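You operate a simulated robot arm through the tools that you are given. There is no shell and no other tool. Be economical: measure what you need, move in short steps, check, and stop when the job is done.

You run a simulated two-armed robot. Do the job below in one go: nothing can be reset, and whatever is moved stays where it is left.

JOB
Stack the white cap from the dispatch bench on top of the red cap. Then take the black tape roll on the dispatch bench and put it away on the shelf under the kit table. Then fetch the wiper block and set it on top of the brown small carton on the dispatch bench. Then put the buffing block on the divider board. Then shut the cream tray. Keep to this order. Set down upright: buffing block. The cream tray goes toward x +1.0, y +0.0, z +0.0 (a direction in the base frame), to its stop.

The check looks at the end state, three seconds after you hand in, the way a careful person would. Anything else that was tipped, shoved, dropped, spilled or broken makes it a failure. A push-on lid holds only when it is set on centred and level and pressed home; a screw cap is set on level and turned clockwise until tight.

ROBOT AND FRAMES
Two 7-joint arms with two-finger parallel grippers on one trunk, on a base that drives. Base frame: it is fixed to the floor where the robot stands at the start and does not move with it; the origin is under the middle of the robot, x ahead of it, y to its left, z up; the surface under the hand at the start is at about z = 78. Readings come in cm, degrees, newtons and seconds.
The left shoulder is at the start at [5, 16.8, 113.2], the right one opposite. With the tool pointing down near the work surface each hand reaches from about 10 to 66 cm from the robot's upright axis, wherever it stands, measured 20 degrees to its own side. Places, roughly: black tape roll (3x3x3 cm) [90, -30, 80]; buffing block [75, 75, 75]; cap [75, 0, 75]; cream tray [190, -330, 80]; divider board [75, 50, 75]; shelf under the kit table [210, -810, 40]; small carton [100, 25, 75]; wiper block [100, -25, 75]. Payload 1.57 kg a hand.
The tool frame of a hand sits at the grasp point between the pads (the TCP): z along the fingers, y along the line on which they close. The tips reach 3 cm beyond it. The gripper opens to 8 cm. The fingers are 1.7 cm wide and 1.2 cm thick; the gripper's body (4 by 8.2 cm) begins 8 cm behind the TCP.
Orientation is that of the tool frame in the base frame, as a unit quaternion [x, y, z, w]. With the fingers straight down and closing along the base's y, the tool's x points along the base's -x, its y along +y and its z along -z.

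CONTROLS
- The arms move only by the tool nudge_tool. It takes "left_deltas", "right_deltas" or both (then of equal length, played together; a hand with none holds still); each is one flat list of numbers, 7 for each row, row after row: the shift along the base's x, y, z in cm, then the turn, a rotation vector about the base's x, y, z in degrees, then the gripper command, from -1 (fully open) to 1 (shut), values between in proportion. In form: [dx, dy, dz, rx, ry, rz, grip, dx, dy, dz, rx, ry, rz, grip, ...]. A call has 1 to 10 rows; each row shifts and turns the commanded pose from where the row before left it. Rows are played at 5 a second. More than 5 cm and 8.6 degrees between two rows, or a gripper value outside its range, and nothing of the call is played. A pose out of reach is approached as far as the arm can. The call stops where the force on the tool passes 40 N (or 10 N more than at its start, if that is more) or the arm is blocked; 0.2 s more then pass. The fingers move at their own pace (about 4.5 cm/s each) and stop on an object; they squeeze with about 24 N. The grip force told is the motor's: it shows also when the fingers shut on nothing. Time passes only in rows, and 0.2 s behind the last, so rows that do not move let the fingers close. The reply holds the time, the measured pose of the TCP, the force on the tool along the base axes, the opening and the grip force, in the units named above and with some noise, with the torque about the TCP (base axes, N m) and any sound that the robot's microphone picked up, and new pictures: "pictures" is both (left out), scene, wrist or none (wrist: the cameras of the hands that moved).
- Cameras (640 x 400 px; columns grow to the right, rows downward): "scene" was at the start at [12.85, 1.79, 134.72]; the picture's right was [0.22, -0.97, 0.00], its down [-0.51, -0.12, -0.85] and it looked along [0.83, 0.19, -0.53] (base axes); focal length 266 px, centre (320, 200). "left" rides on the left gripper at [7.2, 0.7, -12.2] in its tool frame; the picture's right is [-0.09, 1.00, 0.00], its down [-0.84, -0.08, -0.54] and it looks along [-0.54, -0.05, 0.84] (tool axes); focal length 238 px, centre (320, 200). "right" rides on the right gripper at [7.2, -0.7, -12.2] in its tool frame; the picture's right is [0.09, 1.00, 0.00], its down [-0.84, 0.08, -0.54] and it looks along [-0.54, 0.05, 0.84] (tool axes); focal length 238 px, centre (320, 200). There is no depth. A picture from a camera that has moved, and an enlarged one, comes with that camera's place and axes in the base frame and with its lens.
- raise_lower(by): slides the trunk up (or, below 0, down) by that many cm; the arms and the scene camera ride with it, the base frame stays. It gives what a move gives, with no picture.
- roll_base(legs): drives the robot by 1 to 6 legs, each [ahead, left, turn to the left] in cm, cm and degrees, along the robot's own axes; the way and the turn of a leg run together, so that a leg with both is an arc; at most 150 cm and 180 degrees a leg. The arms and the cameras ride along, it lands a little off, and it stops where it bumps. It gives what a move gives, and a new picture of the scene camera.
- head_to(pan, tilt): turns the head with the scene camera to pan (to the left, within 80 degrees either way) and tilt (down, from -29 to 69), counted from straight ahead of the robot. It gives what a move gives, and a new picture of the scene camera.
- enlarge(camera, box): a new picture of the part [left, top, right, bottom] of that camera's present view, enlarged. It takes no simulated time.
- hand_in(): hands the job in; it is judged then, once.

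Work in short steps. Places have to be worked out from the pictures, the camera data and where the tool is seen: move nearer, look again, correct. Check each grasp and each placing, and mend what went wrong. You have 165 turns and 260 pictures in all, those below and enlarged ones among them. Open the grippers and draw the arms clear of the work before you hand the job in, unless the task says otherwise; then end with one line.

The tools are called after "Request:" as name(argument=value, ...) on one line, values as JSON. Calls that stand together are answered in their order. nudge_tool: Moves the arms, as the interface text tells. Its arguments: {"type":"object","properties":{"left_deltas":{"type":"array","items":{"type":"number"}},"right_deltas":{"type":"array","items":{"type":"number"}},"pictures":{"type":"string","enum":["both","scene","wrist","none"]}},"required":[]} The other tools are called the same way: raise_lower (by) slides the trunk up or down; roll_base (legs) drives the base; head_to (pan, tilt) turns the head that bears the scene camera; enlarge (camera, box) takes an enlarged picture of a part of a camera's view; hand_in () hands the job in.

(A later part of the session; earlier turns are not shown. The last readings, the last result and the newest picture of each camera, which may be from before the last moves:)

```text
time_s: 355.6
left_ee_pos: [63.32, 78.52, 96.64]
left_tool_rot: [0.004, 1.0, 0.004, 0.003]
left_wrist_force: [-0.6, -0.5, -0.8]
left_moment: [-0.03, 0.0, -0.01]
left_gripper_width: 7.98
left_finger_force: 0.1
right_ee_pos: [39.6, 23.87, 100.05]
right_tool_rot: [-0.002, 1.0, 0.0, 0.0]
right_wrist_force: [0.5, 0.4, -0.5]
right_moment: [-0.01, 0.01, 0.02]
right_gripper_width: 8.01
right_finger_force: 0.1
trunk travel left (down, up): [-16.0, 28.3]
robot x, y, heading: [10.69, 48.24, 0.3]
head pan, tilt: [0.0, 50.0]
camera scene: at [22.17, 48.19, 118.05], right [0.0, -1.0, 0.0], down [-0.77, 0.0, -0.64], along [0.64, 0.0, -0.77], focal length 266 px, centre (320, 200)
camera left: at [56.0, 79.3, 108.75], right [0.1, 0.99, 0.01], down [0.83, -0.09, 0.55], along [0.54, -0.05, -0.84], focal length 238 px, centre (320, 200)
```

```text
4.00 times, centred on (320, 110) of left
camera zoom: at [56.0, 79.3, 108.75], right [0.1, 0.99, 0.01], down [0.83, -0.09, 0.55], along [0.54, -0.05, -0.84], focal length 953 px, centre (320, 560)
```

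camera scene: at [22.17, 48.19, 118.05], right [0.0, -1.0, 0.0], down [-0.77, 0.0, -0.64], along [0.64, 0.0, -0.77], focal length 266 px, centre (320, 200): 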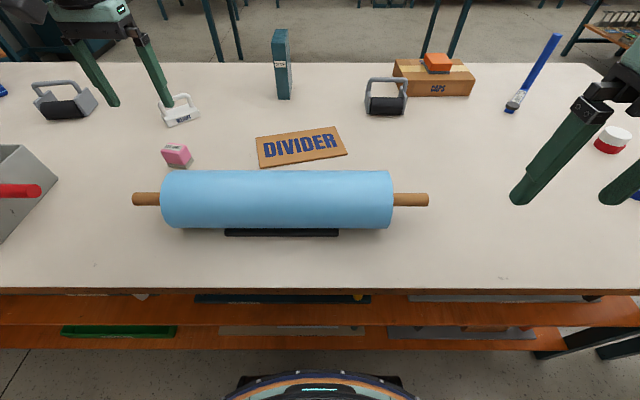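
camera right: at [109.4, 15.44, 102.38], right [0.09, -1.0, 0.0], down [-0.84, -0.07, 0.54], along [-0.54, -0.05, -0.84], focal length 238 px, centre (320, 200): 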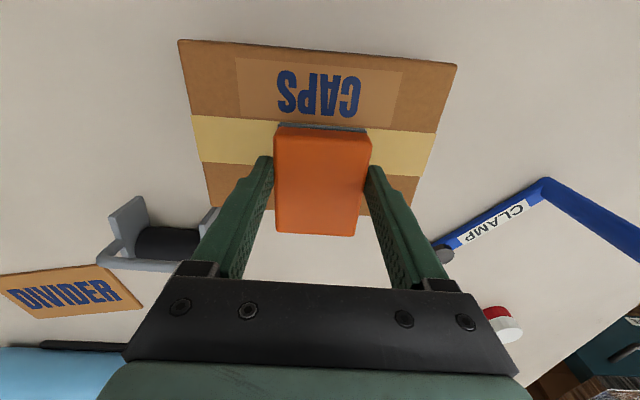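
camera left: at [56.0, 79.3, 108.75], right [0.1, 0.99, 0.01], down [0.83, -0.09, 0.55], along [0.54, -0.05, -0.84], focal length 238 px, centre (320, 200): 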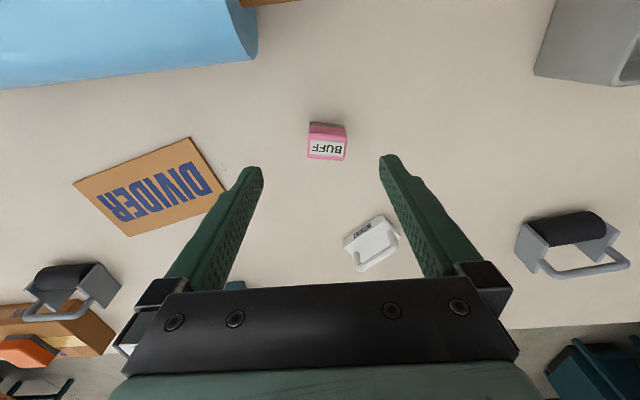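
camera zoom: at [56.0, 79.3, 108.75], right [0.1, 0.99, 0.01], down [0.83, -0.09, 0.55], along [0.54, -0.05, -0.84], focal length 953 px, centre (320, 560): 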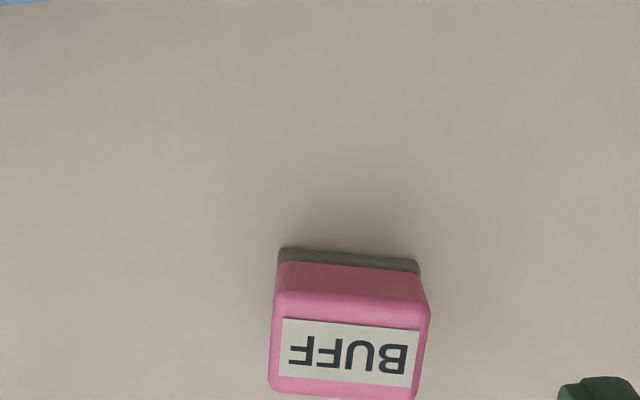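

Block ≈[66,79.3], yawed ≈-13°. Align, move over and descend partway.

Request:
nudge_tool(left_deltas=[1.3, 0.4, -2, 0, 0, -6.5, -1, 1.3, 0.35, -3, 0, 0, -6.5, -1, 0, 0, -3, 0, 0, 0, -1, 0, 0, 0, 0, 0, 0, -1], pictures="wrist")

Request:
enlarge(camera="left", box=[240, 80, 400, 180])

```text
time_s: 356.6
left_ee_pos: [65.88, 79.71, 88.98]
left_tool_rot: [0.117, 0.993, 0.003, 0.003]
left_wrist_force: [-0.2, -0.4, -0.4]
left_moment: [-0.01, -0.01, -0.03]
left_gripper_width: 7.99
left_finger_force: 0.1
right_ee_pos: [39.54, 23.89, 100.14]
right_tool_rot: [-0.002, 1.0, 0.001, 0.001]
right_wrist_force: [-0.3, 0.0, 0.5]
right_moment: [0.0, 0.02, -0.01]
right_gripper_width: 8.01
right_finger_force: 0.0
trunk travel left (down, up): [-16.0, 28.3]
robot x, y, heading: [10.32, 48.29, 0.2]
head pan, tilt: [0.0, 50.0]
camera left: at [58.92, 82.13, 101.0], right [0.32, 0.95, 0.01], down [0.79, -0.27, 0.55], along [0.52, -0.17, -0.84], focal length 238 px, centre (320, 200)
```

left: 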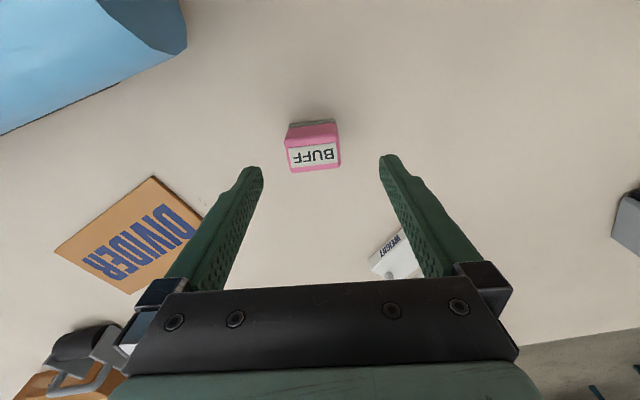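

```text
4.00 times, centred on (320, 130) of left
camera zoom: at [58.92, 82.13, 101.0], right [0.32, 0.95, 0.01], down [0.79, -0.27, 0.55], along [0.52, -0.17, -0.84], focal length 953 px, centre (320, 480)
```

zoom: 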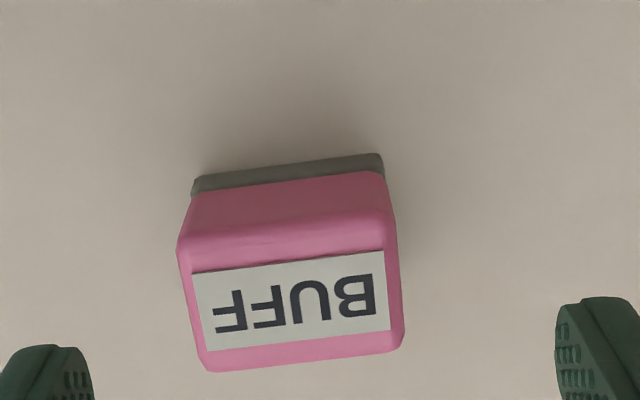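

Block top ≈82.2, centre ≈[66.3,79.1]. Correct, descend and grip.

Request:
nudge_tool(left_deltas=[0.4, -0.55, -2, 0, 0, -1.5, -1, 0, 0, -2.5, 0, 0, 0, -1, 0, 0, -2.1, 0, 0, 0, -1, 0, 0, 0, 0, 0, 0, 1, 0, 0, 0, 0, 0, 0, 1, 0, 0, 0, 0, 0, 0, 1, 0, 0, 0, 0, 0, 0, 1], pictures="wrist")

```text
time_s: 358.2
left_ee_pos: [66.3, 79.29, 82.47]
left_tool_rot: [0.131, 0.991, 0.003, 0.003]
left_wrist_force: [-0.2, -0.1, 0.8]
left_moment: [-0.04, -0.02, 0.0]
left_gripper_width: 4.48
left_finger_force: 23.6
right_ee_pos: [39.51, 23.79, 100.07]
right_tool_rot: [-0.002, 1.0, 0.001, 0.001]
right_wrist_force: [0.0, -0.5, -1.0]
right_moment: [0.01, 0.0, -0.01]
right_gripper_width: 7.98
right_finger_force: 0.0
trunk travel left (down, up): [-16.0, 28.3]
robot x, y, heading: [10.09, 48.63, 0.1]
head pan, tilt: [0.0, 50.0]
camera left: at [59.35, 81.73, 94.61], right [0.35, 0.94, 0.01], down [0.78, -0.29, 0.55], along [0.51, -0.18, -0.84], focal length 238 px, centre (320, 200)
```

left: 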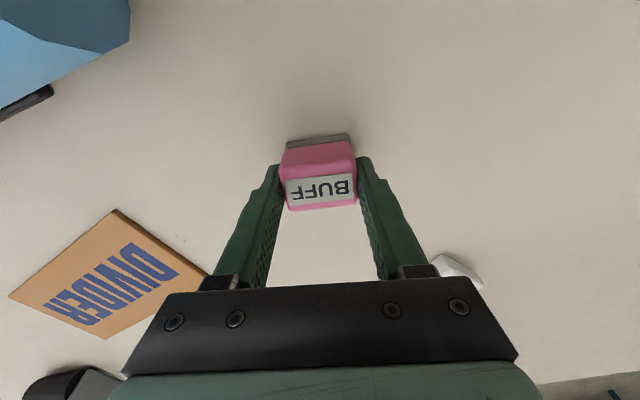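

Gripped (4.48). Lift and shift the base slightly right/ahead so the divider is in comfortable reach.

Request:
nudge_tool(left_deltas=[0, 0, 2, 0, 0, 0, 1, 0, 0, 4, 0, 0, 0, 1, 0, 0, 4, 0, 0, 0, 1], pictures="none")

Request:
roll_base(legs=[[1.5, -10, 0]])

Request:
nudge_tool(left_deltas=[0.4, -3, 0, 0, 0, 7, 1, 0.4, -3, 0, 0, 0, 7, 1, 0.4, -3, 0, 0, 0, 7, 1, 0.4, -3, 0, 0, 0, 7, 1, 0, 0, 0, 0, 0, 0, 1], pictures="both")

```text
time_s: 359.0
left_ee_pos: [66.21, 78.95, 88.5]
left_tool_rot: [0.129, 0.992, 0.003, 0.003]
left_wrist_force: [-0.2, 0.3, -0.2]
left_moment: [-0.02, 0.04, 0.02]
left_gripper_width: 4.46
left_finger_force: 24.0
left hand out of reach, approached as far as the arm can: row 3
right_ee_pos: [39.55, 23.88, 100.1]
right_tool_rot: [-0.001, 1.0, 0.0, 0.001]
right_wrist_force: [0.0, -0.8, 0.4]
right_moment: [0.01, -0.01, -0.01]
right_gripper_width: 7.99
right_finger_force: 0.0
trunk travel left (down, up): [-16.0, 28.3]
robot x, y, heading: [10.33, 48.63, 0.1]
head pan, tilt: [0.0, 50.0]
```

```text
time_s: 360.5
left_ee_pos: [67.8, 68.81, 88.44]
left_tool_rot: [0.129, 0.992, 0.003, 0.003]
left_wrist_force: [0.1, -0.6, -1.1]
left_moment: [0.02, -0.02, -0.04]
left_gripper_width: 4.43
left_finger_force: 23.9
right_ee_pos: [41.07, 13.51, 100.04]
right_tool_rot: [-0.002, 1.0, 0.001, 0.002]
right_wrist_force: [0.1, -0.3, -0.3]
right_moment: [0.0, -0.01, 0.01]
right_gripper_width: 8.02
right_finger_force: 0.0
trunk travel left (down, up): [-16.0, 28.3]
robot x, y, heading: [11.97, 38.07, 0.1]
head pan, tilt: [0.0, 50.0]
camera scene: at [23.67, 37.89, 118.05], right [0.0, -1.0, 0.0], down [-0.77, 0.0, -0.64], along [0.64, 0.0, -0.77], focal length 266 px, centre (320, 200)
```

scene: 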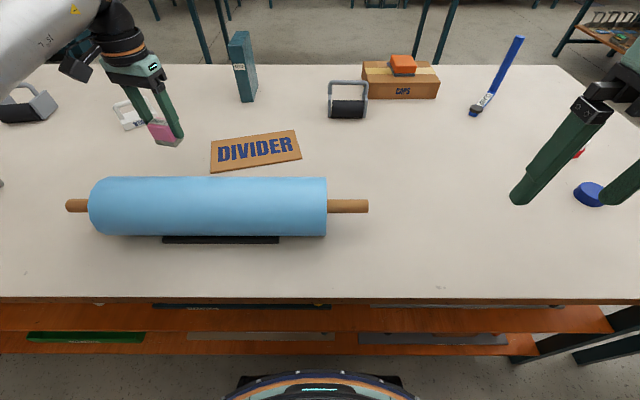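

```text
time_s: 361.7
left_ee_pos: [69.26, 56.74, 88.85]
left_tool_rot: [-0.115, 0.993, 0.004, 0.002]
left_wrist_force: [0.1, 0.4, -1.2]
left_moment: [-0.03, 0.02, 0.0]
left_gripper_width: 4.43
left_finger_force: 24.0
right_ee_pos: [40.92, 13.66, 100.18]
right_tool_rot: [-0.002, 1.0, 0.0, 0.001]
right_wrist_force: [0.5, 0.3, 0.1]
right_moment: [0.04, 0.01, 0.0]
right_gripper_width: 8.01
right_finger_force: 0.1
trunk travel left (down, up): [-16.0, 28.3]
robot x, y, heading: [11.82, 37.98, 0.1]
head pan, tilt: [0.0, 50.0]
camera scene: at [23.67, 37.9, 118.05], right [0.0, -1.0, 0.0], down [-0.77, 0.0, -0.64], along [0.64, 0.0, -0.77], focal length 266 px, centre (320, 200)
camera left: at [61.99, 55.73, 100.92], right [-0.14, 0.99, 0.01], down [0.83, 0.11, 0.55], along [0.54, 0.08, -0.84], focal length 238 px, centre (320, 200)
```

scene: 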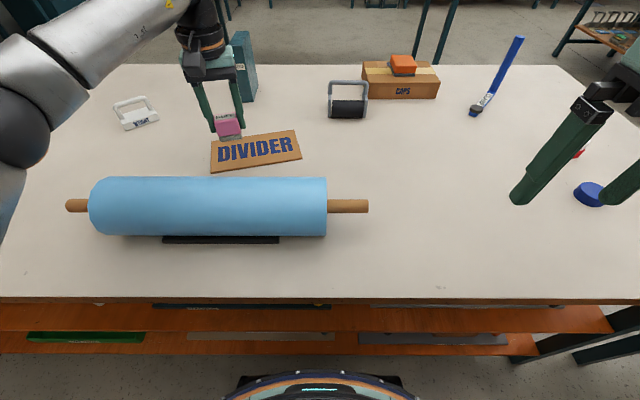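
left: 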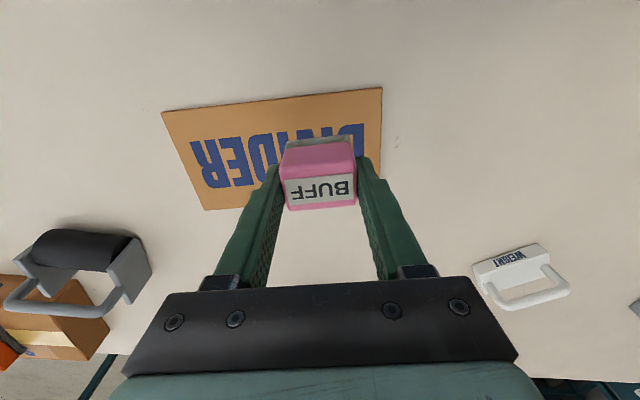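

Board centre ≈[71.9,53.3]. Move over it and lower to ~1 cm above.

Request:
nudge_tool(left_deltas=[0.8, -1.1, -0.7, 0, 0, 0, 1, 0.8, -1.1, -0.7, 0, 0, 0, 1, 0.7, -1.1, -0.8, 0, 0, 0, 1, 0, 0, -2, 0, 0, 0, 1, 0, 0, 0, 0, 0, 0, 1], pictures="both")

```text
time_s: 362.9
left_ee_pos: [71.6, 53.65, 84.39]
left_tool_rot: [-0.114, 0.994, 0.003, 0.003]
left_wrist_force: [0.2, 0.4, -0.4]
left_moment: [0.0, 0.0, 0.0]
left_gripper_width: 4.42
left_finger_force: 24.1
right_ee_pos: [41.07, 13.67, 100.07]
right_tool_rot: [-0.002, 1.0, 0.001, 0.0]
right_wrist_force: [-0.2, 0.2, -0.2]
right_moment: [-0.01, 0.03, -0.02]
right_gripper_width: 8.02
right_finger_force: 0.0
trunk travel left (down, up): [-16.0, 28.3]
robot x, y, heading: [11.92, 38.21, -0.0]
head pan, tilt: [0.0, 50.0]
camera scene: at [23.68, 37.9, 118.05], right [0.0, -1.0, 0.0], down [-0.77, 0.0, -0.64], along [0.64, 0.0, -0.77], focal length 266 px, centre (320, 200)
camera left: at [64.39, 52.45, 96.54], right [-0.14, 0.99, 0.01], down [0.83, 0.11, 0.55], along [0.54, 0.08, -0.84], focal length 238 px, centre (320, 200)
```

scene: 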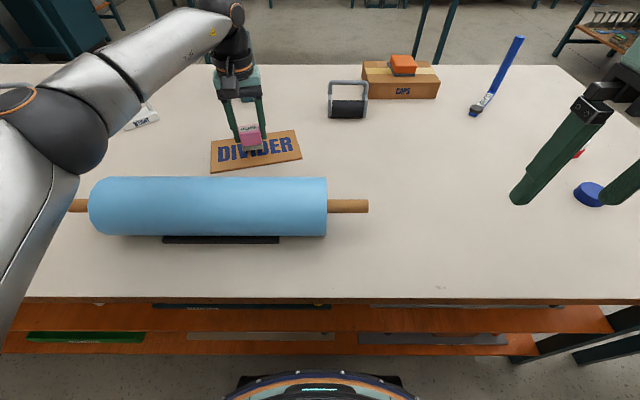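
left: 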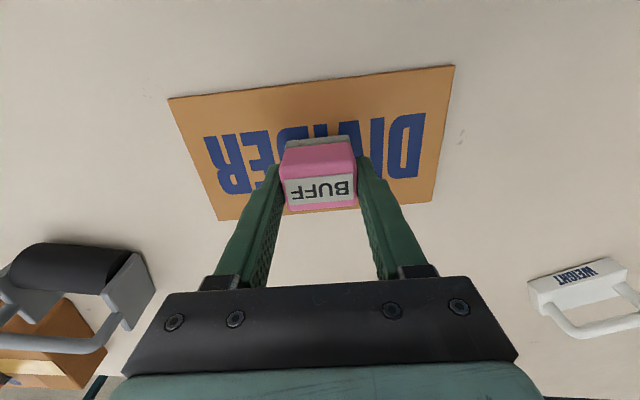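

Well centred. Lower to contact.

Request:
nudge_tool(left_deltas=[0, 0, -0.5, 0, 0, 0, 1, 0, 0, -0.3, 0, 0, 0, 1, 0, 0, 0, 0, 0, 0, 1], pictures="none")

Request:
nudge_tool(left_deltas=[0, 0, -0.25, 0, 0, 0, 1, 0, 0, 0, 0, 0, 0, 1], pictures="none")

Request:
nudge_tool(left_deltas=[0, 0, -0.25, 0, 0, 0, 1, 0, 0, 0, 0, 0, 0, 1], pictures="none")

```text
time_s: 363.7
left_ee_pos: [71.66, 53.53, 83.61]
left_tool_rot: [-0.114, 0.993, 0.004, 0.002]
left_wrist_force: [0.0, -0.5, -0.4]
left_moment: [0.0, 0.0, 0.0]
left_gripper_width: 4.43
left_finger_force: 24.4
right_ee_pos: [41.07, 13.63, 100.03]
right_tool_rot: [-0.002, 1.0, 0.0, 0.0]
right_wrist_force: [0.2, -0.3, -0.2]
right_moment: [-0.01, 0.0, -0.01]
right_gripper_width: 8.02
right_finger_force: 0.0
trunk travel left (down, up): [-16.0, 28.3]
robot x, y, heading: [11.84, 37.9, 0.2]
head pan, tilt: [0.0, 50.0]
```

```text
time_s: 364.3
left_ee_pos: [71.68, 53.54, 83.28]
left_tool_rot: [-0.114, 0.993, 0.004, 0.002]
left_wrist_force: [-0.4, 0.2, -0.2]
left_moment: [-0.01, 0.01, -0.02]
left_gripper_width: 4.4
left_finger_force: 23.8
right_ee_pos: [41.08, 13.43, 100.03]
right_tool_rot: [-0.002, 1.0, 0.001, 0.0]
right_wrist_force: [0.2, 0.5, 0.2]
right_moment: [-0.02, 0.0, 0.02]
right_gripper_width: 8.01
right_finger_force: 0.1
trunk travel left (down, up): [-16.0, 28.3]
robot x, y, heading: [11.59, 38.26, 0.4]
head pan, tilt: [0.0, 50.0]
```

```text
time_s: 364.9
left_ee_pos: [71.67, 53.47, 83.1]
left_tool_rot: [-0.114, 0.993, 0.004, 0.002]
left_wrist_force: [0.5, 1.1, 1.7]
left_moment: [0.0, -0.01, 0.01]
left_gripper_width: 4.43
left_finger_force: 23.6
right_ee_pos: [41.07, 13.49, 100.06]
right_tool_rot: [-0.002, 1.0, 0.001, 0.001]
right_wrist_force: [0.1, 0.9, -0.1]
right_moment: [0.02, 0.03, -0.01]
right_gripper_width: 8.03
right_finger_force: 0.1
trunk travel left (down, up): [-16.0, 28.3]
robot x, y, heading: [11.85, 38.05, 0.4]
head pan, tilt: [0.0, 50.0]
```

Request:
nudge_tool(left_deltas=[0, 0, -0.2, 0, 0, 0, 1, 0, 0, 0, 0, 0, 0, 1], pictures="none")

Request:
enlarge(camera="scene", box=[200, 100, 320, 175])

```text
time_s: 365.5
left_ee_pos: [71.65, 53.34, 83.07]
left_tool_rot: [-0.115, 0.993, 0.003, 0.003]
left_wrist_force: [3.4, 3.5, 14.2]
left_moment: [-0.07, -0.07, 0.04]
left_gripper_width: 4.42
left_finger_force: 23.8
right_ee_pos: [41.05, 13.59, 100.07]
right_tool_rot: [-0.002, 1.0, 0.002, 0.002]
right_wrist_force: [-0.7, 0.5, 1.0]
right_moment: [-0.03, 0.0, 0.0]
right_gripper_width: 8.0
right_finger_force: 0.1
trunk travel left (down, up): [-16.0, 28.3]
robot x, y, heading: [11.6, 38.16, 0.1]
head pan, tilt: [0.0, 50.0]
```

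```text
5.33 times, centred on (260, 138) of scene
camera zoom: at [23.57, 37.9, 118.09], right [0.0, -1.0, 0.0], down [-0.77, 0.0, -0.64], along [0.64, 0.0, -0.77], focal length 1420 px, centre (640, 533)
```

zoom: 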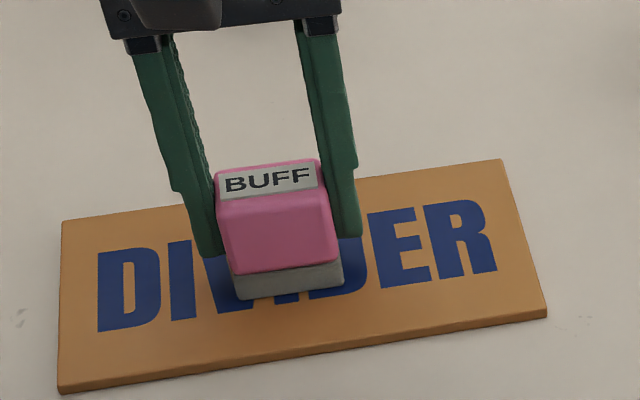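

Contact at 14 N, upright on the board. Relax, open, lift and withdraw.

Request:
nudge_tool(left_deltas=[0, 0, 0.15, 0, 0, 0, 1, 0, 0, 0, 0, 0, 0, -0.3, 0, 0, 0, 0, 0, 0, -0.8, 0, 0, 2, 0, 0, 0, -1, 0, 0, 3, 0, 0, 0, -1, -2, 0, 4, 0, 0, -4, -1, -4, 1, 2, 0, 0, -4, -1, -4.5, 1, 2, 0, 0, -4, -1, -4.5, 1, 1, 0, 0, -1, -1, -4.5, 1, 0, 0, 0, 0, -1], pictures="none")

Request:
enlarge(camera="scene", box=[0, 0, 640, 400])

Request:
enlarge(camera="scene", box=[200, 100, 320, 175])

```text
refused: row 8 steps farther than a row can; nothing moved
```

```text
1.00 times, centred on (320, 200) of scene (not enlarged: the box is as wide or as high as the picture)
camera zoom: at [23.57, 37.9, 118.09], right [0.0, -1.0, 0.0], down [-0.77, 0.0, -0.64], along [0.64, 0.0, -0.77], focal length 266 px, centre (320, 200)
```

zoom: 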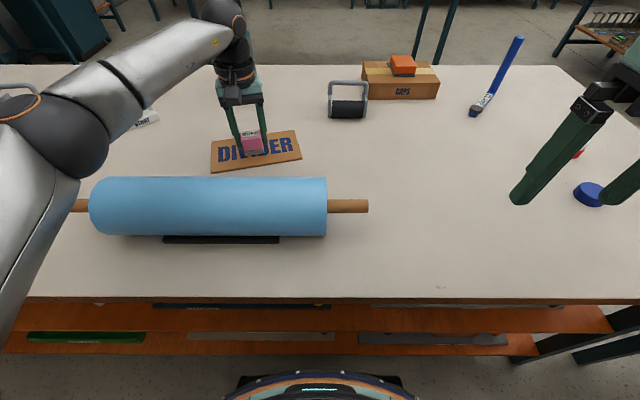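

```text
5.33 times, centred on (260, 138) of scene
camera zoom: at [23.57, 37.9, 118.09], right [0.0, -1.0, 0.0], down [-0.77, 0.0, -0.64], along [0.64, 0.0, -0.77], focal length 1420 px, centre (640, 533)
```

zoom: 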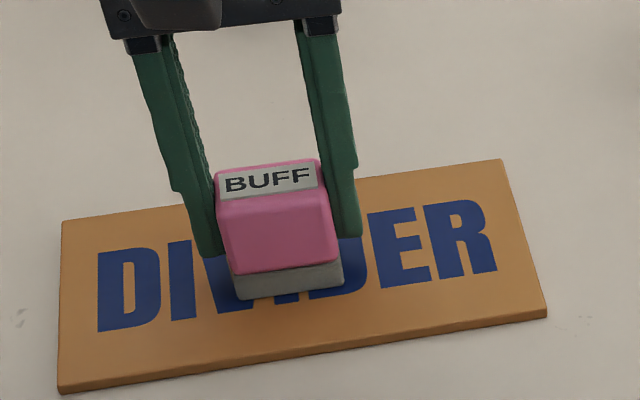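

One row was too long; repeat with shorter steps.

Request:
nudge_tool(left_deltas=[0, 0, 0.15, 0, 0, 0, 1, 0, 0, 0, 0, 0, 0, -0.3, 0, 0, 0, 0, 0, 0, -0.8, 0, 0, 2, 0, 0, 0, -1, 0, 0, 3, 0, 0, 0, -1, -2, 0, 4, 0, 0, -4, -1, -4, 1, 2, 0, 0, -4, -1, -4, 1, 2, 0, 0, -4, -1, -4.5, 1, 1, 0, 0, -1, -1, -4.5, 1, 0, 0, 0, 0, -1], pictures="scene")

Request:
enlarge(camera="scene", box=[200, 100, 320, 175])

```text
time_s: 367.7
left_ee_pos: [52.37, 57.49, 96.77]
left_tool_rot: [-0.001, 1.0, 0.003, 0.003]
left_wrist_force: [-0.2, 0.7, 0.5]
left_moment: [0.02, -0.01, -0.03]
left_gripper_width: 8.02
left_finger_force: 0.1
right_ee_pos: [41.0, 13.36, 100.13]
right_tool_rot: [-0.002, 1.0, 0.001, 0.001]
right_wrist_force: [0.5, -0.1, -0.7]
right_moment: [0.02, 0.0, -0.01]
right_gripper_width: 8.0
right_finger_force: 0.2
trunk travel left (down, up): [-16.0, 28.3]
robot x, y, heading: [11.82, 37.91, 0.2]
head pan, tilt: [0.0, 50.0]
camera scene: at [23.65, 37.91, 118.06], right [0.0, -1.0, 0.0], down [-0.77, 0.0, -0.64], along [0.64, 0.0, -0.77], focal length 266 px, centre (320, 200)
```

scene: 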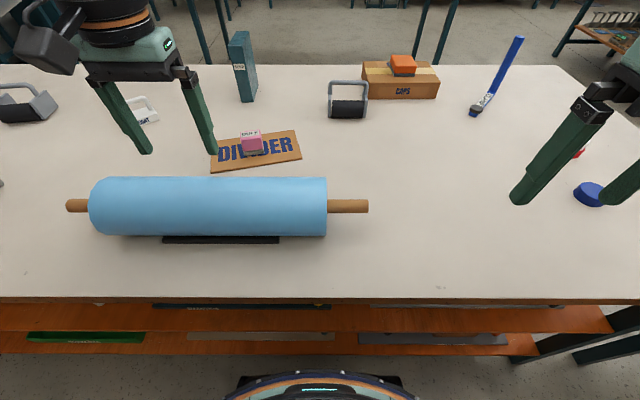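

```text
5.33 times, centred on (260, 138) of scene
camera zoom: at [23.65, 37.91, 118.06], right [0.0, -1.0, 0.0], down [-0.77, 0.0, -0.64], along [0.64, 0.0, -0.77], focal length 1420 px, centre (640, 533)
```

zoom: 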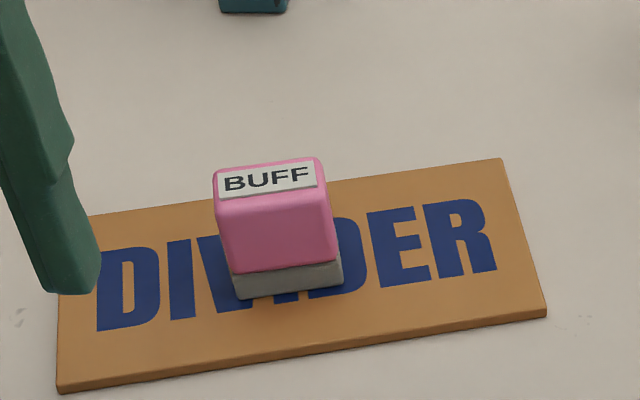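

Buffing block done. Tuck, raise and drive out of the aisle again.

Request:
raise_lower(by=20)

Request:
nudge_tool(left_deltas=[-4, 0, 1, 0, 0, 0, -1, -4, 0, 1, 0, 0, 0, -1, -4, 0, 1, 0, 0, 0, -1], pictures="none")

Request:
roll_base(legs=[[-20, 0, 0], [0, 105, 0], [0, 102, 0]])

```text
time_s: 369.9
left_ee_pos: [52.47, 57.46, 116.88]
left_tool_rot: [0.0, 1.0, 0.004, 0.003]
left_wrist_force: [0.7, 0.1, 0.7]
left_moment: [-0.02, -0.03, -0.01]
left_gripper_width: 8.01
left_finger_force: 0.0
right_ee_pos: [41.06, 13.59, 120.09]
right_tool_rot: [-0.001, 1.0, 0.0, 0.001]
right_wrist_force: [-0.3, 0.4, -0.2]
right_moment: [-0.01, -0.01, -0.01]
right_gripper_width: 8.02
right_finger_force: 0.1
trunk travel left (down, up): [-36.0, 8.3]
robot x, y, heading: [11.59, 38.11, 0.3]
head pan, tilt: [0.0, 50.0]
```

```text
time_s: 370.7
left_ee_pos: [40.27, 57.69, 119.79]
left_tool_rot: [-0.002, 1.0, 0.003, 0.003]
left_wrist_force: [0.0, 0.7, 0.1]
left_moment: [-0.01, 0.02, -0.02]
left_gripper_width: 8.02
left_finger_force: 0.0
right_ee_pos: [41.13, 13.55, 120.06]
right_tool_rot: [-0.001, 1.0, 0.001, 0.001]
right_wrist_force: [-0.3, 0.3, -0.1]
right_moment: [-0.02, 0.01, -0.02]
right_gripper_width: 8.02
right_finger_force: 0.0
trunk travel left (down, up): [-36.0, 8.3]
robot x, y, heading: [11.89, 38.02, 0.4]
head pan, tilt: [0.0, 50.0]
```

```text
time_s: 389.9
left_ee_pos: [18.41, 261.05, 119.82]
left_tool_rot: [-0.009, 1.0, 0.004, 0.002]
left_wrist_force: [-0.3, -0.7, -0.2]
left_moment: [0.01, 0.04, 0.01]
left_gripper_width: 7.99
left_finger_force: 0.0
right_ee_pos: [19.93, 217.02, 120.09]
right_tool_rot: [-0.009, 1.0, 0.001, 0.0]
right_wrist_force: [1.1, -0.1, -0.3]
right_moment: [0.0, 0.01, -0.02]
right_gripper_width: 8.02
right_finger_force: 0.0
trunk travel left (down, up): [-36.0, 8.3]
robot x, y, heading: [-9.6, 241.35, 1.2]
head pan, tilt: [0.0, 50.0]
camera scene: at [2.15, 241.02, 138.05], right [0.02, -1.0, 0.0], down [-0.77, -0.01, -0.64], along [0.64, 0.01, -0.77], focal length 266 px, centre (320, 200)
```

scene: 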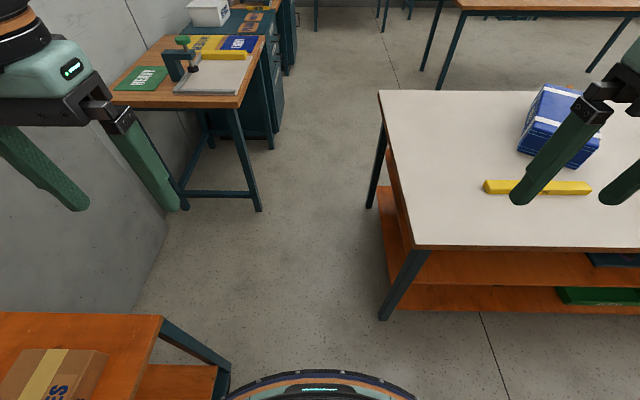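

Request:
roll_base(legs=[[0, 5.7, -1.2], [76, 0, 0]])

```text
time_s: 394.8
left_ee_pos: [95.04, 265.99, 119.82]
left_tool_rot: [0.001, 1.0, 0.003, 0.003]
left_wrist_force: [-0.6, -0.8, -1.0]
left_moment: [0.0, -0.01, -0.01]
left_gripper_width: 7.98
left_finger_force: 0.1
right_ee_pos: [95.7, 221.94, 120.02]
right_tool_rot: [0.001, 1.0, 0.002, 0.0]
right_wrist_force: [-0.1, 0.9, -0.4]
right_moment: [-0.02, -0.04, 0.0]
right_gripper_width: 8.02
right_finger_force: 0.1
trunk travel left (down, up): [-36.0, 8.3]
robot x, y, heading: [66.68, 246.35, 0.1]
head pan, tilt: [0.0, 50.0]
camera scene: at [78.36, 246.32, 138.05], right [0.0, -1.0, 0.0], down [-0.77, 0.0, -0.64], along [0.64, 0.0, -0.77], focal length 266 px, centre (320, 200)
```

scene: 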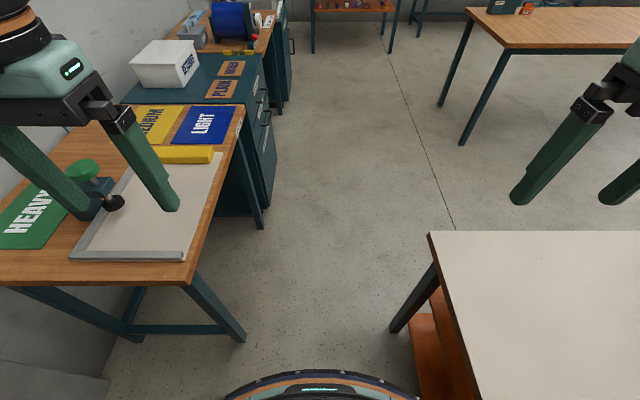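

Request:
roll_base(legs=[[88, 0.5, 0], [24, -40, 0], [0, 0, -90], [140, 0, 0], [130, 0, 0]])

```text
time_s: 419.6
left_ee_pos: [206.35, -91.18, 119.88]
left_tool_rot: [0.698, 0.716, 0.001, 0.004]
left_wrist_force: [0.0, 0.4, 0.5]
left_moment: [0.0, 0.0, 0.01]
left_gripper_width: 8.0
left_finger_force: 0.0
right_ee_pos: [162.22, -92.84, 120.11]
right_tool_rot: [0.697, 0.717, 0.0, 0.001]
right_wrist_force: [-0.3, -0.2, -0.1]
right_moment: [0.02, 0.0, -0.02]
right_gripper_width: 7.96
right_finger_force: 0.1
trunk travel left (down, up): [-36.0, 8.3]
robot x, y, heading: [185.94, -62.92, -88.2]
head pan, tilt: [0.0, 50.0]
camera scene: at [186.48, -75.06, 138.05], right [-1.0, -0.03, 0.0], down [-0.02, 0.77, -0.64], along [0.02, -0.64, -0.77], focal length 266 px, centre (320, 200)
```

scene: 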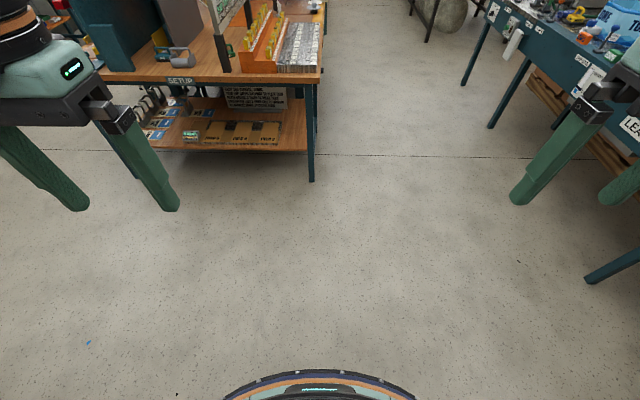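

Cross over to the corridor and look toward the cream tray.

Request:
roll_base(legs=[[0, 0, -1.8], [40, -62, 0], [130, 0, 0]])

Request:
head_to(pan=35, tilt=30)

```text
time_s: 431.6
left_ee_pos: [147.5, -257.5, 119.69]
left_tool_rot: [0.706, 0.708, 0.001, 0.004]
left_wrist_force: [-0.9, -0.1, -1.1]
left_moment: [-0.02, -0.01, 0.02]
left_gripper_width: 7.98
left_finger_force: 0.1
right_ee_pos: [103.39, -258.15, 120.12]
right_tool_rot: [0.706, 0.708, 0.0, 0.002]
right_wrist_force: [0.4, -0.3, 0.7]
right_moment: [0.0, -0.01, 0.03]
right_gripper_width: 7.98
right_finger_force: 0.1
trunk travel left (down, up): [-36.0, 8.3]
robot x, y, heading: [127.78, -229.21, -90.1]
head pan, tilt: [0.0, 50.0]
camera scene: at [128.08, -240.99, 138.05], right [-1.0, 0.0, 0.0], down [0.0, 0.77, -0.64], along [0.0, -0.64, -0.77], focal length 266 px, centre (320, 200)
```

scene: 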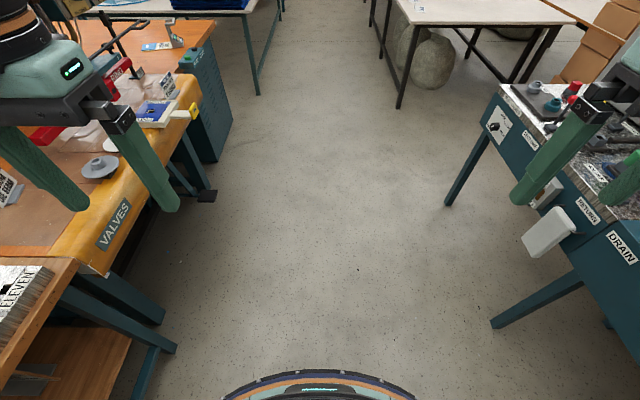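

```text
time_s: 432.6
left_ee_pos: [147.55, -257.54, 119.82]
left_tool_rot: [0.707, 0.708, 0.001, 0.004]
left_wrist_force: [0.3, -0.1, 0.0]
left_moment: [0.02, 0.02, -0.04]
left_gripper_width: 8.0
left_finger_force: 0.1
right_ee_pos: [103.37, -258.24, 120.1]
right_tool_rot: [0.706, 0.708, 0.001, 0.002]
right_wrist_force: [-0.1, 0.2, -0.7]
right_moment: [-0.02, 0.01, -0.02]
right_gripper_width: 8.02
right_finger_force: 0.0
trunk travel left (down, up): [-36.0, 8.3]
robot x, y, heading: [127.84, -229.11, -89.8]
head pan, tilt: [35.0, 30.0]
camera scene: at [133.26, -240.66, 141.0], right [-0.82, -0.58, 0.0], down [-0.29, 0.41, -0.87], along [0.5, -0.71, -0.5], focal length 266 px, centre (320, 200)
```

scene: 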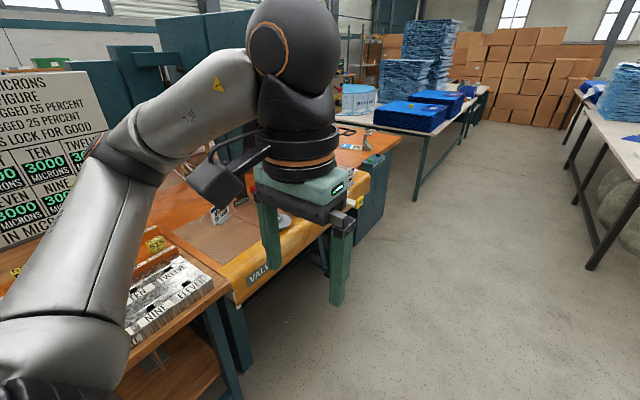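

Drive alongside y≈-330 and turn to face the table.

Request:
roll_base(legs=[[100, -2, 0], [0, 0, 90]])

Request:
head_to(pan=0, tilt=40)

```text
time_s: 441.7
left_ee_pos: [154.55, -311.48, 119.75]
left_tool_rot: [0.0, 1.0, 0.003, 0.003]
left_wrist_force: [-0.2, 0.4, 0.6]
left_moment: [0.02, -0.02, -0.02]
left_gripper_width: 8.01
left_finger_force: 0.0
right_ee_pos: [155.25, -355.6, 120.13]
right_tool_rot: [0.0, 1.0, 0.001, 0.001]
right_wrist_force: [0.6, -0.4, 0.0]
right_moment: [-0.01, 0.05, 0.03]
right_gripper_width: 8.0
right_finger_force: 0.0
trunk travel left (down, up): [-36.0, 8.3]
robot x, y, heading: [125.96, -330.72, 0.2]
head pan, tilt: [35.0, 30.0]
camera scene: at [137.51, -325.99, 141.01], right [0.58, -0.82, 0.0], down [-0.41, -0.29, -0.87], along [0.71, 0.5, -0.5], focal length 266 px, centre (320, 200)
```

scene: 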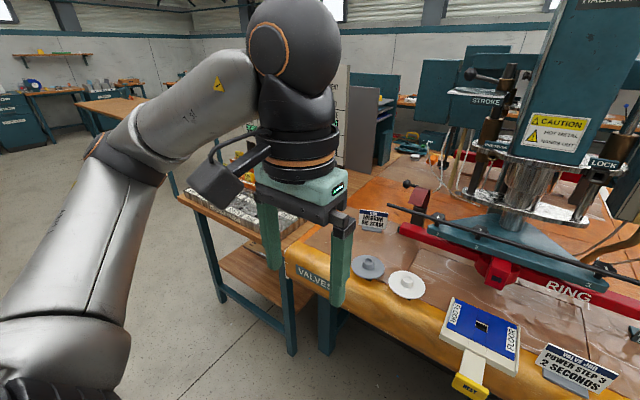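

```text
time_s: 442.7
left_ee_pos: [154.37, -311.5, 119.84]
left_tool_rot: [0.001, 1.0, 0.003, 0.001]
left_wrist_force: [0.3, -0.4, 1.0]
left_moment: [0.0, 0.03, 0.01]
left_gripper_width: 8.0
left_finger_force: 0.1
right_ee_pos: [155.24, -355.51, 120.05]
right_tool_rot: [-0.001, 1.0, 0.001, 0.001]
right_wrist_force: [-0.2, -0.3, 0.8]
right_moment: [0.0, -0.01, 0.03]
right_gripper_width: 7.97
right_finger_force: 0.0
trunk travel left (down, up): [-36.0, 8.3]
robot x, y, heading: [125.85, -331.18, 0.2]
head pan, tilt: [0.0, 40.0]
camera scene: at [138.61, -331.18, 139.47], right [0.0, -1.0, 0.0], down [-0.64, 0.0, -0.77], along [0.77, 0.0, -0.64], focal length 266 px, centre (320, 200)
```

scene: 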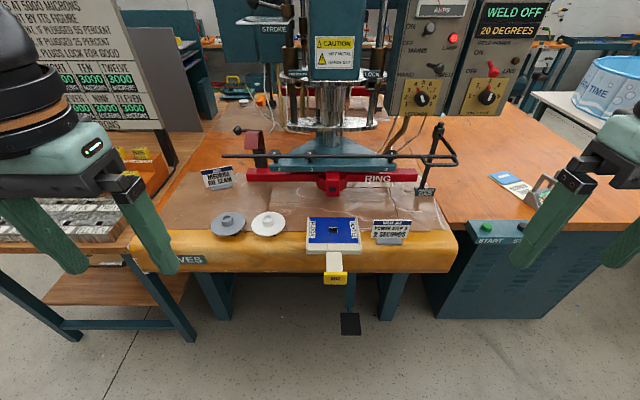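

The cream tray (blue top, cream body with handle and yellow tag) sits in front of the press. I zoom in.

Request:
enlarge(camera="scene", box=[200, 150, 460, 312])

```text
2.46 times, centred on (330, 231) of scene
camera zoom: at [138.61, -331.18, 139.47], right [0.0, -1.0, 0.0], down [-0.64, 0.0, -0.77], along [0.77, 0.0, -0.64], focal length 655 px, centre (295, 124)
```

zoom: 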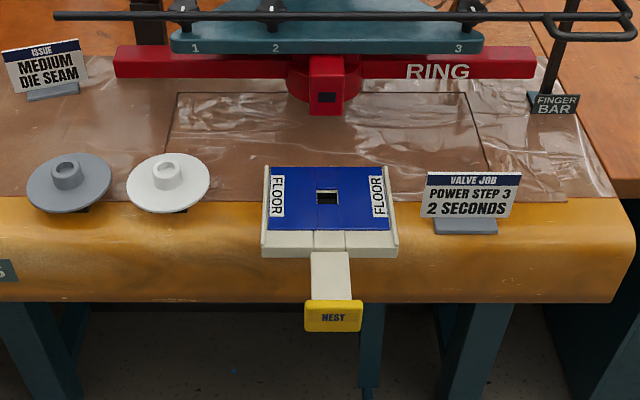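

"NEST" tray with a yellow front plate at ≈[178.6,-335.2,~80]; I'll push the plate in +x with closed fingers. Move the base up and place the right hand in front of it for a closer look.

Request:
roll_base(legs=[[8, 0, 0]])

Request:
raise_lower(by=-16)

Request:
nudge_tool(right_deltas=[0.8, 4.2, -1, 0, 0, 0, 0, 0.8, 4.2, -1, 0, 0, 0, 1, 0.8, 4, -1, 0, 0, 0, 1, 0.8, 4, -1, 0, 0, 0, 1, 0.8, 4, -1, 0, 0, 0, 1, 0, 0, 0, 0, 0, 0, 1], pictures="both")

```text
time_s: 443.8
left_ee_pos: [162.64, -311.42, 119.8]
left_tool_rot: [0.0, 1.0, 0.003, 0.003]
left_wrist_force: [1.1, -0.3, 0.9]
left_moment: [0.0, 0.04, 0.01]
left_gripper_width: 8.0
left_finger_force: 0.0
right_ee_pos: [163.25, -355.56, 119.94]
right_tool_rot: [-0.002, 1.0, 0.001, 0.001]
right_wrist_force: [-0.4, -0.1, 0.3]
right_moment: [-0.01, 0.02, 0.03]
right_gripper_width: 8.01
right_finger_force: 0.1
trunk travel left (down, up): [-36.0, 8.3]
robot x, y, heading: [134.36, -330.91, 0.1]
head pan, tilt: [0.0, 40.0]
camera scene: at [146.71, -331.16, 139.46], right [0.0, -1.0, 0.0], down [-0.64, 0.0, -0.77], along [0.77, 0.0, -0.64], focal length 266 px, centre (320, 200)
```

scene: 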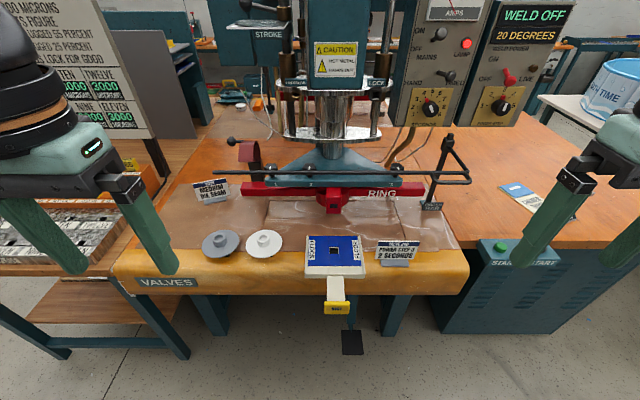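

```text
time_s: 445.6
left_ee_pos: [162.52, -311.42, 103.72]
left_tool_rot: [0.001, 1.0, 0.004, 0.002]
left_wrist_force: [0.5, -0.2, 0.2]
left_moment: [-0.03, 0.0, -0.02]
left_gripper_width: 7.98
left_finger_force: 0.0
right_ee_pos: [163.19, -355.63, 104.1]
right_tool_rot: [-0.003, 1.0, 0.001, 0.003]
right_wrist_force: [0.0, -0.4, 0.1]
right_moment: [0.01, 0.02, -0.01]
right_gripper_width: 8.0
right_finger_force: 0.1
trunk travel left (down, up): [-20.0, 24.3]
robot x, y, heading: [133.99, -330.62, 0.1]
head pan, tilt: [0.0, 40.0]
```

```text
time_s: 447.0
left_ee_pos: [162.39, -311.5, 103.74]
left_tool_rot: [-0.001, 1.0, 0.003, 0.002]
left_wrist_force: [0.5, -0.2, 0.0]
left_moment: [-0.01, 0.05, 0.01]
left_gripper_width: 8.02
left_finger_force: 0.0
right_ee_pos: [167.16, -335.08, 98.86]
right_tool_rot: [-0.001, 1.0, 0.001, 0.001]
right_wrist_force: [-0.1, 0.2, 0.0]
right_moment: [0.04, 0.02, 0.02]
right_gripper_width: 0.0
right_finger_force: 21.2
trunk travel left (down, up): [-20.0, 24.3]
robot x, y, heading: [133.88, -330.51, -0.0]
head pan, tilt: [0.0, 40.0]
camera scene: at [146.62, -331.16, 123.47], right [0.0, -1.0, 0.0], down [-0.64, 0.0, -0.77], along [0.77, 0.0, -0.64], focal length 266 px, centre (320, 200)
camera right: at [159.97, -335.84, 110.89], right [-0.09, 1.0, 0.0], down [0.84, 0.08, 0.54], along [0.54, 0.05, -0.84], focal length 238 px, centre (320, 200)
```

scene: 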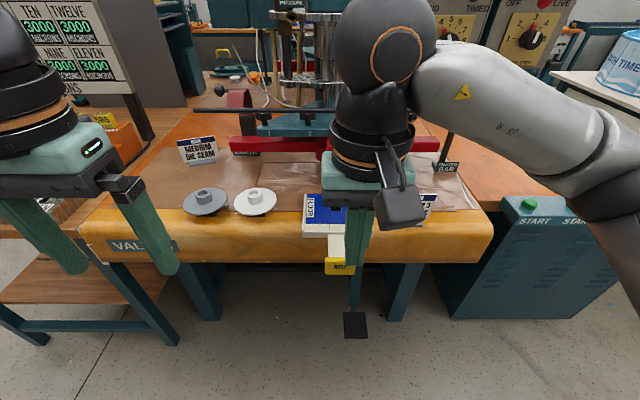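
right: 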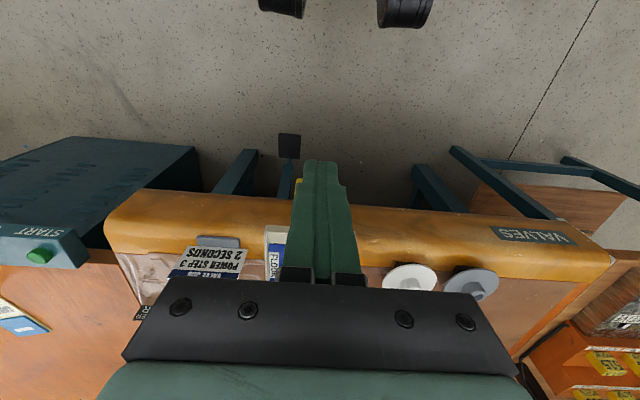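

Plate face ≈x 177.5, z≈80. Lower the closed fingers in front of it.

Request:
nudge_tool(right_deltas=[0, 0, -4, 0, 0, 0, 1, 0, 0, -4, 0, 0, 0, 1, 0, 0, -4, 0, 0, 0, 1, 0, 0, -4, 0, 0, 0, 1, 0, 0, 0, 0, 0, 0, 1], pictures="both")

Request:
enlarge(camera="scene", box=[260, 180, 420, 280])

```text
time_s: 448.2
left_ee_pos: [162.45, -311.41, 103.77]
left_tool_rot: [0.001, 1.0, 0.004, 0.003]
left_wrist_force: [-0.5, -0.2, -0.5]
left_moment: [0.0, -0.01, 0.01]
left_gripper_width: 8.01
left_finger_force: 0.1
right_ee_pos: [167.09, -334.93, 83.11]
right_tool_rot: [-0.002, 1.0, 0.001, 0.001]
right_wrist_force: [1.0, -0.5, 0.1]
right_moment: [0.01, -0.01, -0.01]
right_gripper_width: 0.02
right_finger_force: 21.4
trunk travel left (down, up): [-20.0, 24.3]
robot x, y, heading: [133.87, -330.99, 0.3]
head pan, tilt: [0.0, 40.0]
camera scene: at [146.62, -331.16, 123.47], right [0.0, -1.0, 0.0], down [-0.64, 0.0, -0.77], along [0.77, 0.0, -0.64], focal length 266 px, centre (320, 200)
camera right: at [159.83, -335.65, 95.11], right [-0.09, 1.0, 0.0], down [0.83, 0.08, 0.54], along [0.54, 0.05, -0.84], focal length 238 px, centre (320, 200)
```

scene: 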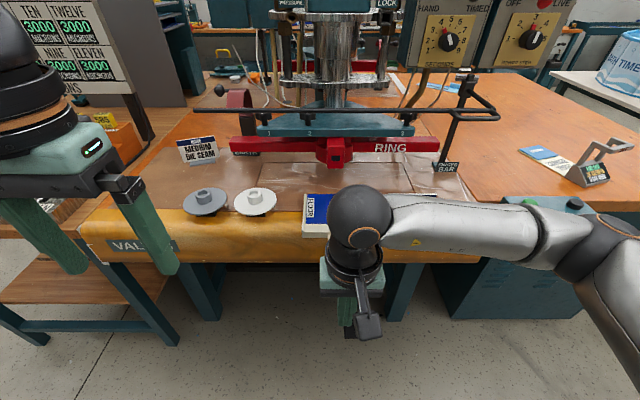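
right: 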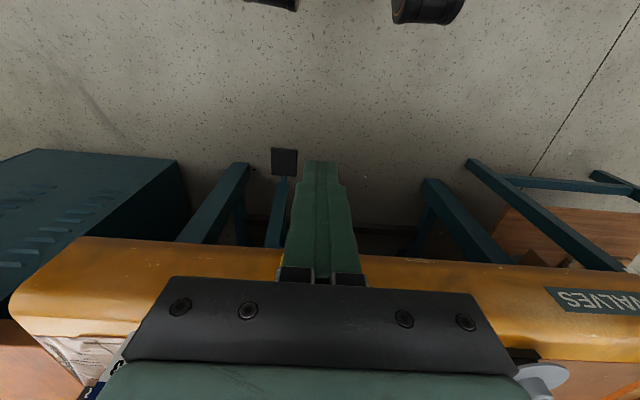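

```text
4.00 times, centred on (340, 230) of scene
camera zoom: at [146.62, -331.16, 123.47], right [0.0, -1.0, 0.0], down [-0.64, 0.0, -0.77], along [0.77, 0.0, -0.64], focal length 1065 px, centre (240, 80)
```

zoom: 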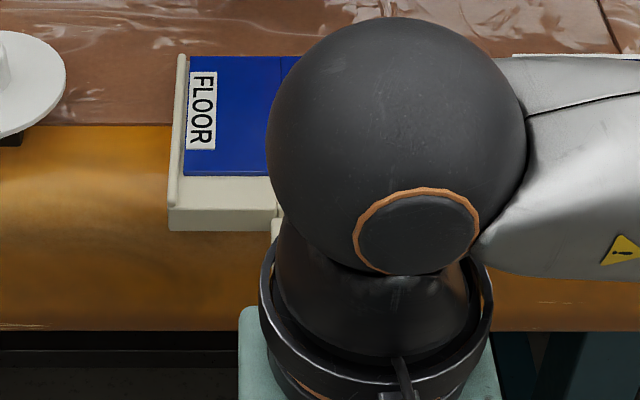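

Plate spans z≈78–81.5, mat ≈77.5. Lower 1.1 cm and advance to near contact.

Request:
nudge_tool(right_deltas=[2, 0, -1.1, 0, 0, 0, 1, 3, 0, 0, 0, 0, 0, 1, 3, 0, 0, 0, 0, 0, 1, 1, 0, 0, 0, 0, 0, 1, 0, 0, 0, 0, 0, 0, 1], pictures="wrist")

```text
time_s: 449.4
left_ee_pos: [162.47, -311.49, 103.85]
left_tool_rot: [0.0, 1.0, 0.004, 0.003]
left_wrist_force: [-0.4, -0.2, -0.7]
left_moment: [-0.03, 0.01, 0.01]
left_gripper_width: 8.0
left_finger_force: 0.2
right_ee_pos: [176.11, -335.0, 82.08]
right_tool_rot: [-0.002, 1.0, 0.001, 0.002]
right_wrist_force: [0.5, -0.3, -0.2]
right_moment: [0.0, -0.02, 0.01]
right_gripper_width: 0.0
right_finger_force: 21.7
trunk travel left (down, up): [-20.0, 24.3]
robot x, y, heading: [134.32, -330.94, 0.1]
head pan, tilt: [0.0, 40.0]
camera right: at [168.87, -335.71, 94.03], right [-0.1, 1.0, 0.0], down [0.84, 0.08, 0.54], along [0.54, 0.05, -0.84], focal length 238 px, centre (320, 200)
```

right: 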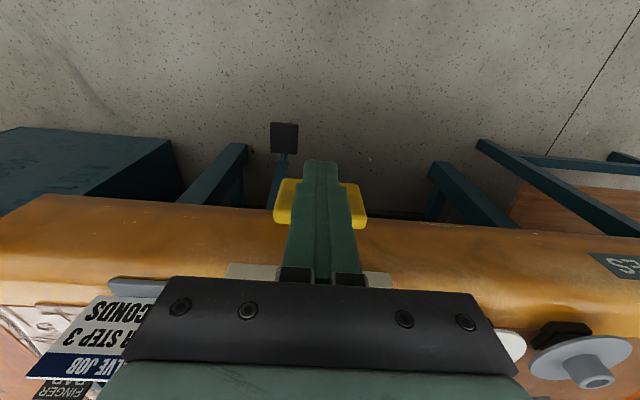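

Plate is centred behind the fingers. Push gently in +x.

Request:
nudge_tool(right_deltas=[1, 0, 0, 0, 0, 0, 1, 1, 0, 0, 0, 0, 0, 1, 1, 0, 0, 0, 0, 0, 1, 1, 0, 0, 0, 0, 0, 1, 0, 0, 0, 0, 0, 0, 1], pictures="wrist")

```text
time_s: 450.6
left_ee_pos: [162.38, -311.38, 103.78]
left_tool_rot: [0.0, 1.0, 0.003, 0.002]
left_wrist_force: [0.3, -0.6, 0.4]
left_moment: [0.05, 0.0, 0.0]
left_gripper_width: 8.04
left_finger_force: 0.0
right_ee_pos: [180.18, -335.08, 81.94]
right_tool_rot: [-0.002, 1.0, 0.001, 0.001]
right_wrist_force: [-1.6, 0.5, 0.3]
right_moment: [0.06, 0.05, -0.01]
right_gripper_width: 0.03
right_finger_force: 20.9
trunk travel left (down, up): [-20.0, 24.3]
robot x, y, heading: [134.12, -331.13, 0.0]
head pan, tilt: [0.0, 40.0]
camera right: at [173.0, -335.77, 93.97], right [-0.1, 1.0, 0.0], down [0.83, 0.08, 0.54], along [0.54, 0.05, -0.84], focal length 238 px, centre (320, 200)
```

right: 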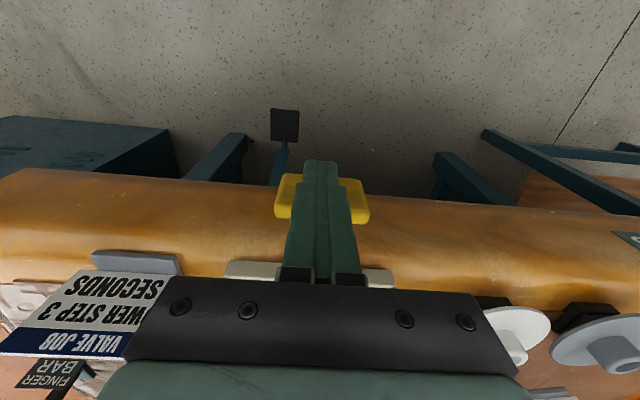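

The whole tray slides with the plate at low force. Continue pushing.

Request:
nudge_tool(right_deltas=[1, 0, 0, 0, 0, 0, 1, 1, 0, 0, 0, 0, 0, 1, 1, 0, 0, 0, 0, 0, 1, 1, 0, 0, 0, 0, 0, 1, 0, 0, 0, 0, 0, 0, 1], pictures="both")

```text
time_s: 451.8
left_ee_pos: [162.41, -311.53, 103.8]
left_tool_rot: [0.0, 1.0, 0.004, 0.003]
left_wrist_force: [0.1, -0.5, -0.4]
left_moment: [-0.02, -0.01, 0.03]
left_gripper_width: 7.96
left_finger_force: 0.0
right_ee_pos: [184.19, -334.93, 81.92]
right_tool_rot: [-0.001, 1.0, 0.0, 0.001]
right_wrist_force: [-2.5, -0.5, -0.1]
right_moment: [-0.01, 0.04, 0.0]
right_gripper_width: 0.0
right_finger_force: 20.8
trunk travel left (down, up): [-20.0, 24.3]
robot x, y, heading: [133.67, -331.06, -0.1]
head pan, tilt: [0.0, 40.0]
camera scene: at [146.61, -331.17, 123.47], right [0.0, -1.0, 0.0], down [-0.64, 0.0, -0.77], along [0.77, 0.0, -0.64], focal length 266 px, centre (320, 200)
camera right: at [176.98, -335.64, 93.96], right [-0.09, 1.0, 0.0], down [0.83, 0.08, 0.54], along [0.54, 0.05, -0.84], focal length 238 px, centre (320, 200)
```

scene: 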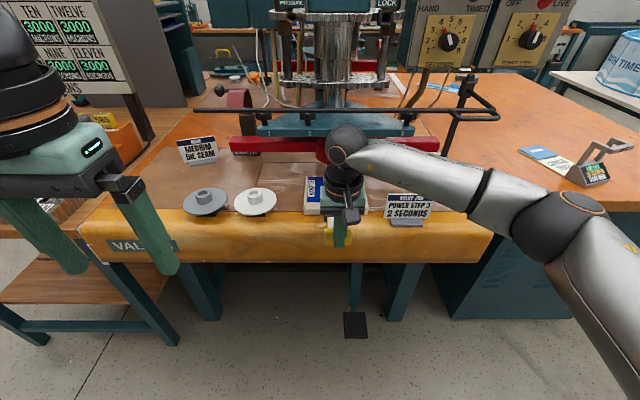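
right: 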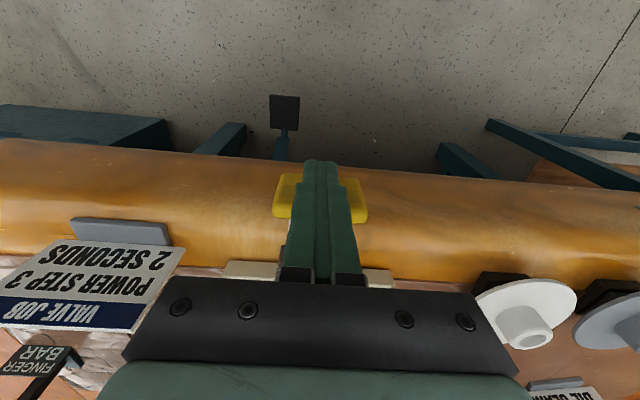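

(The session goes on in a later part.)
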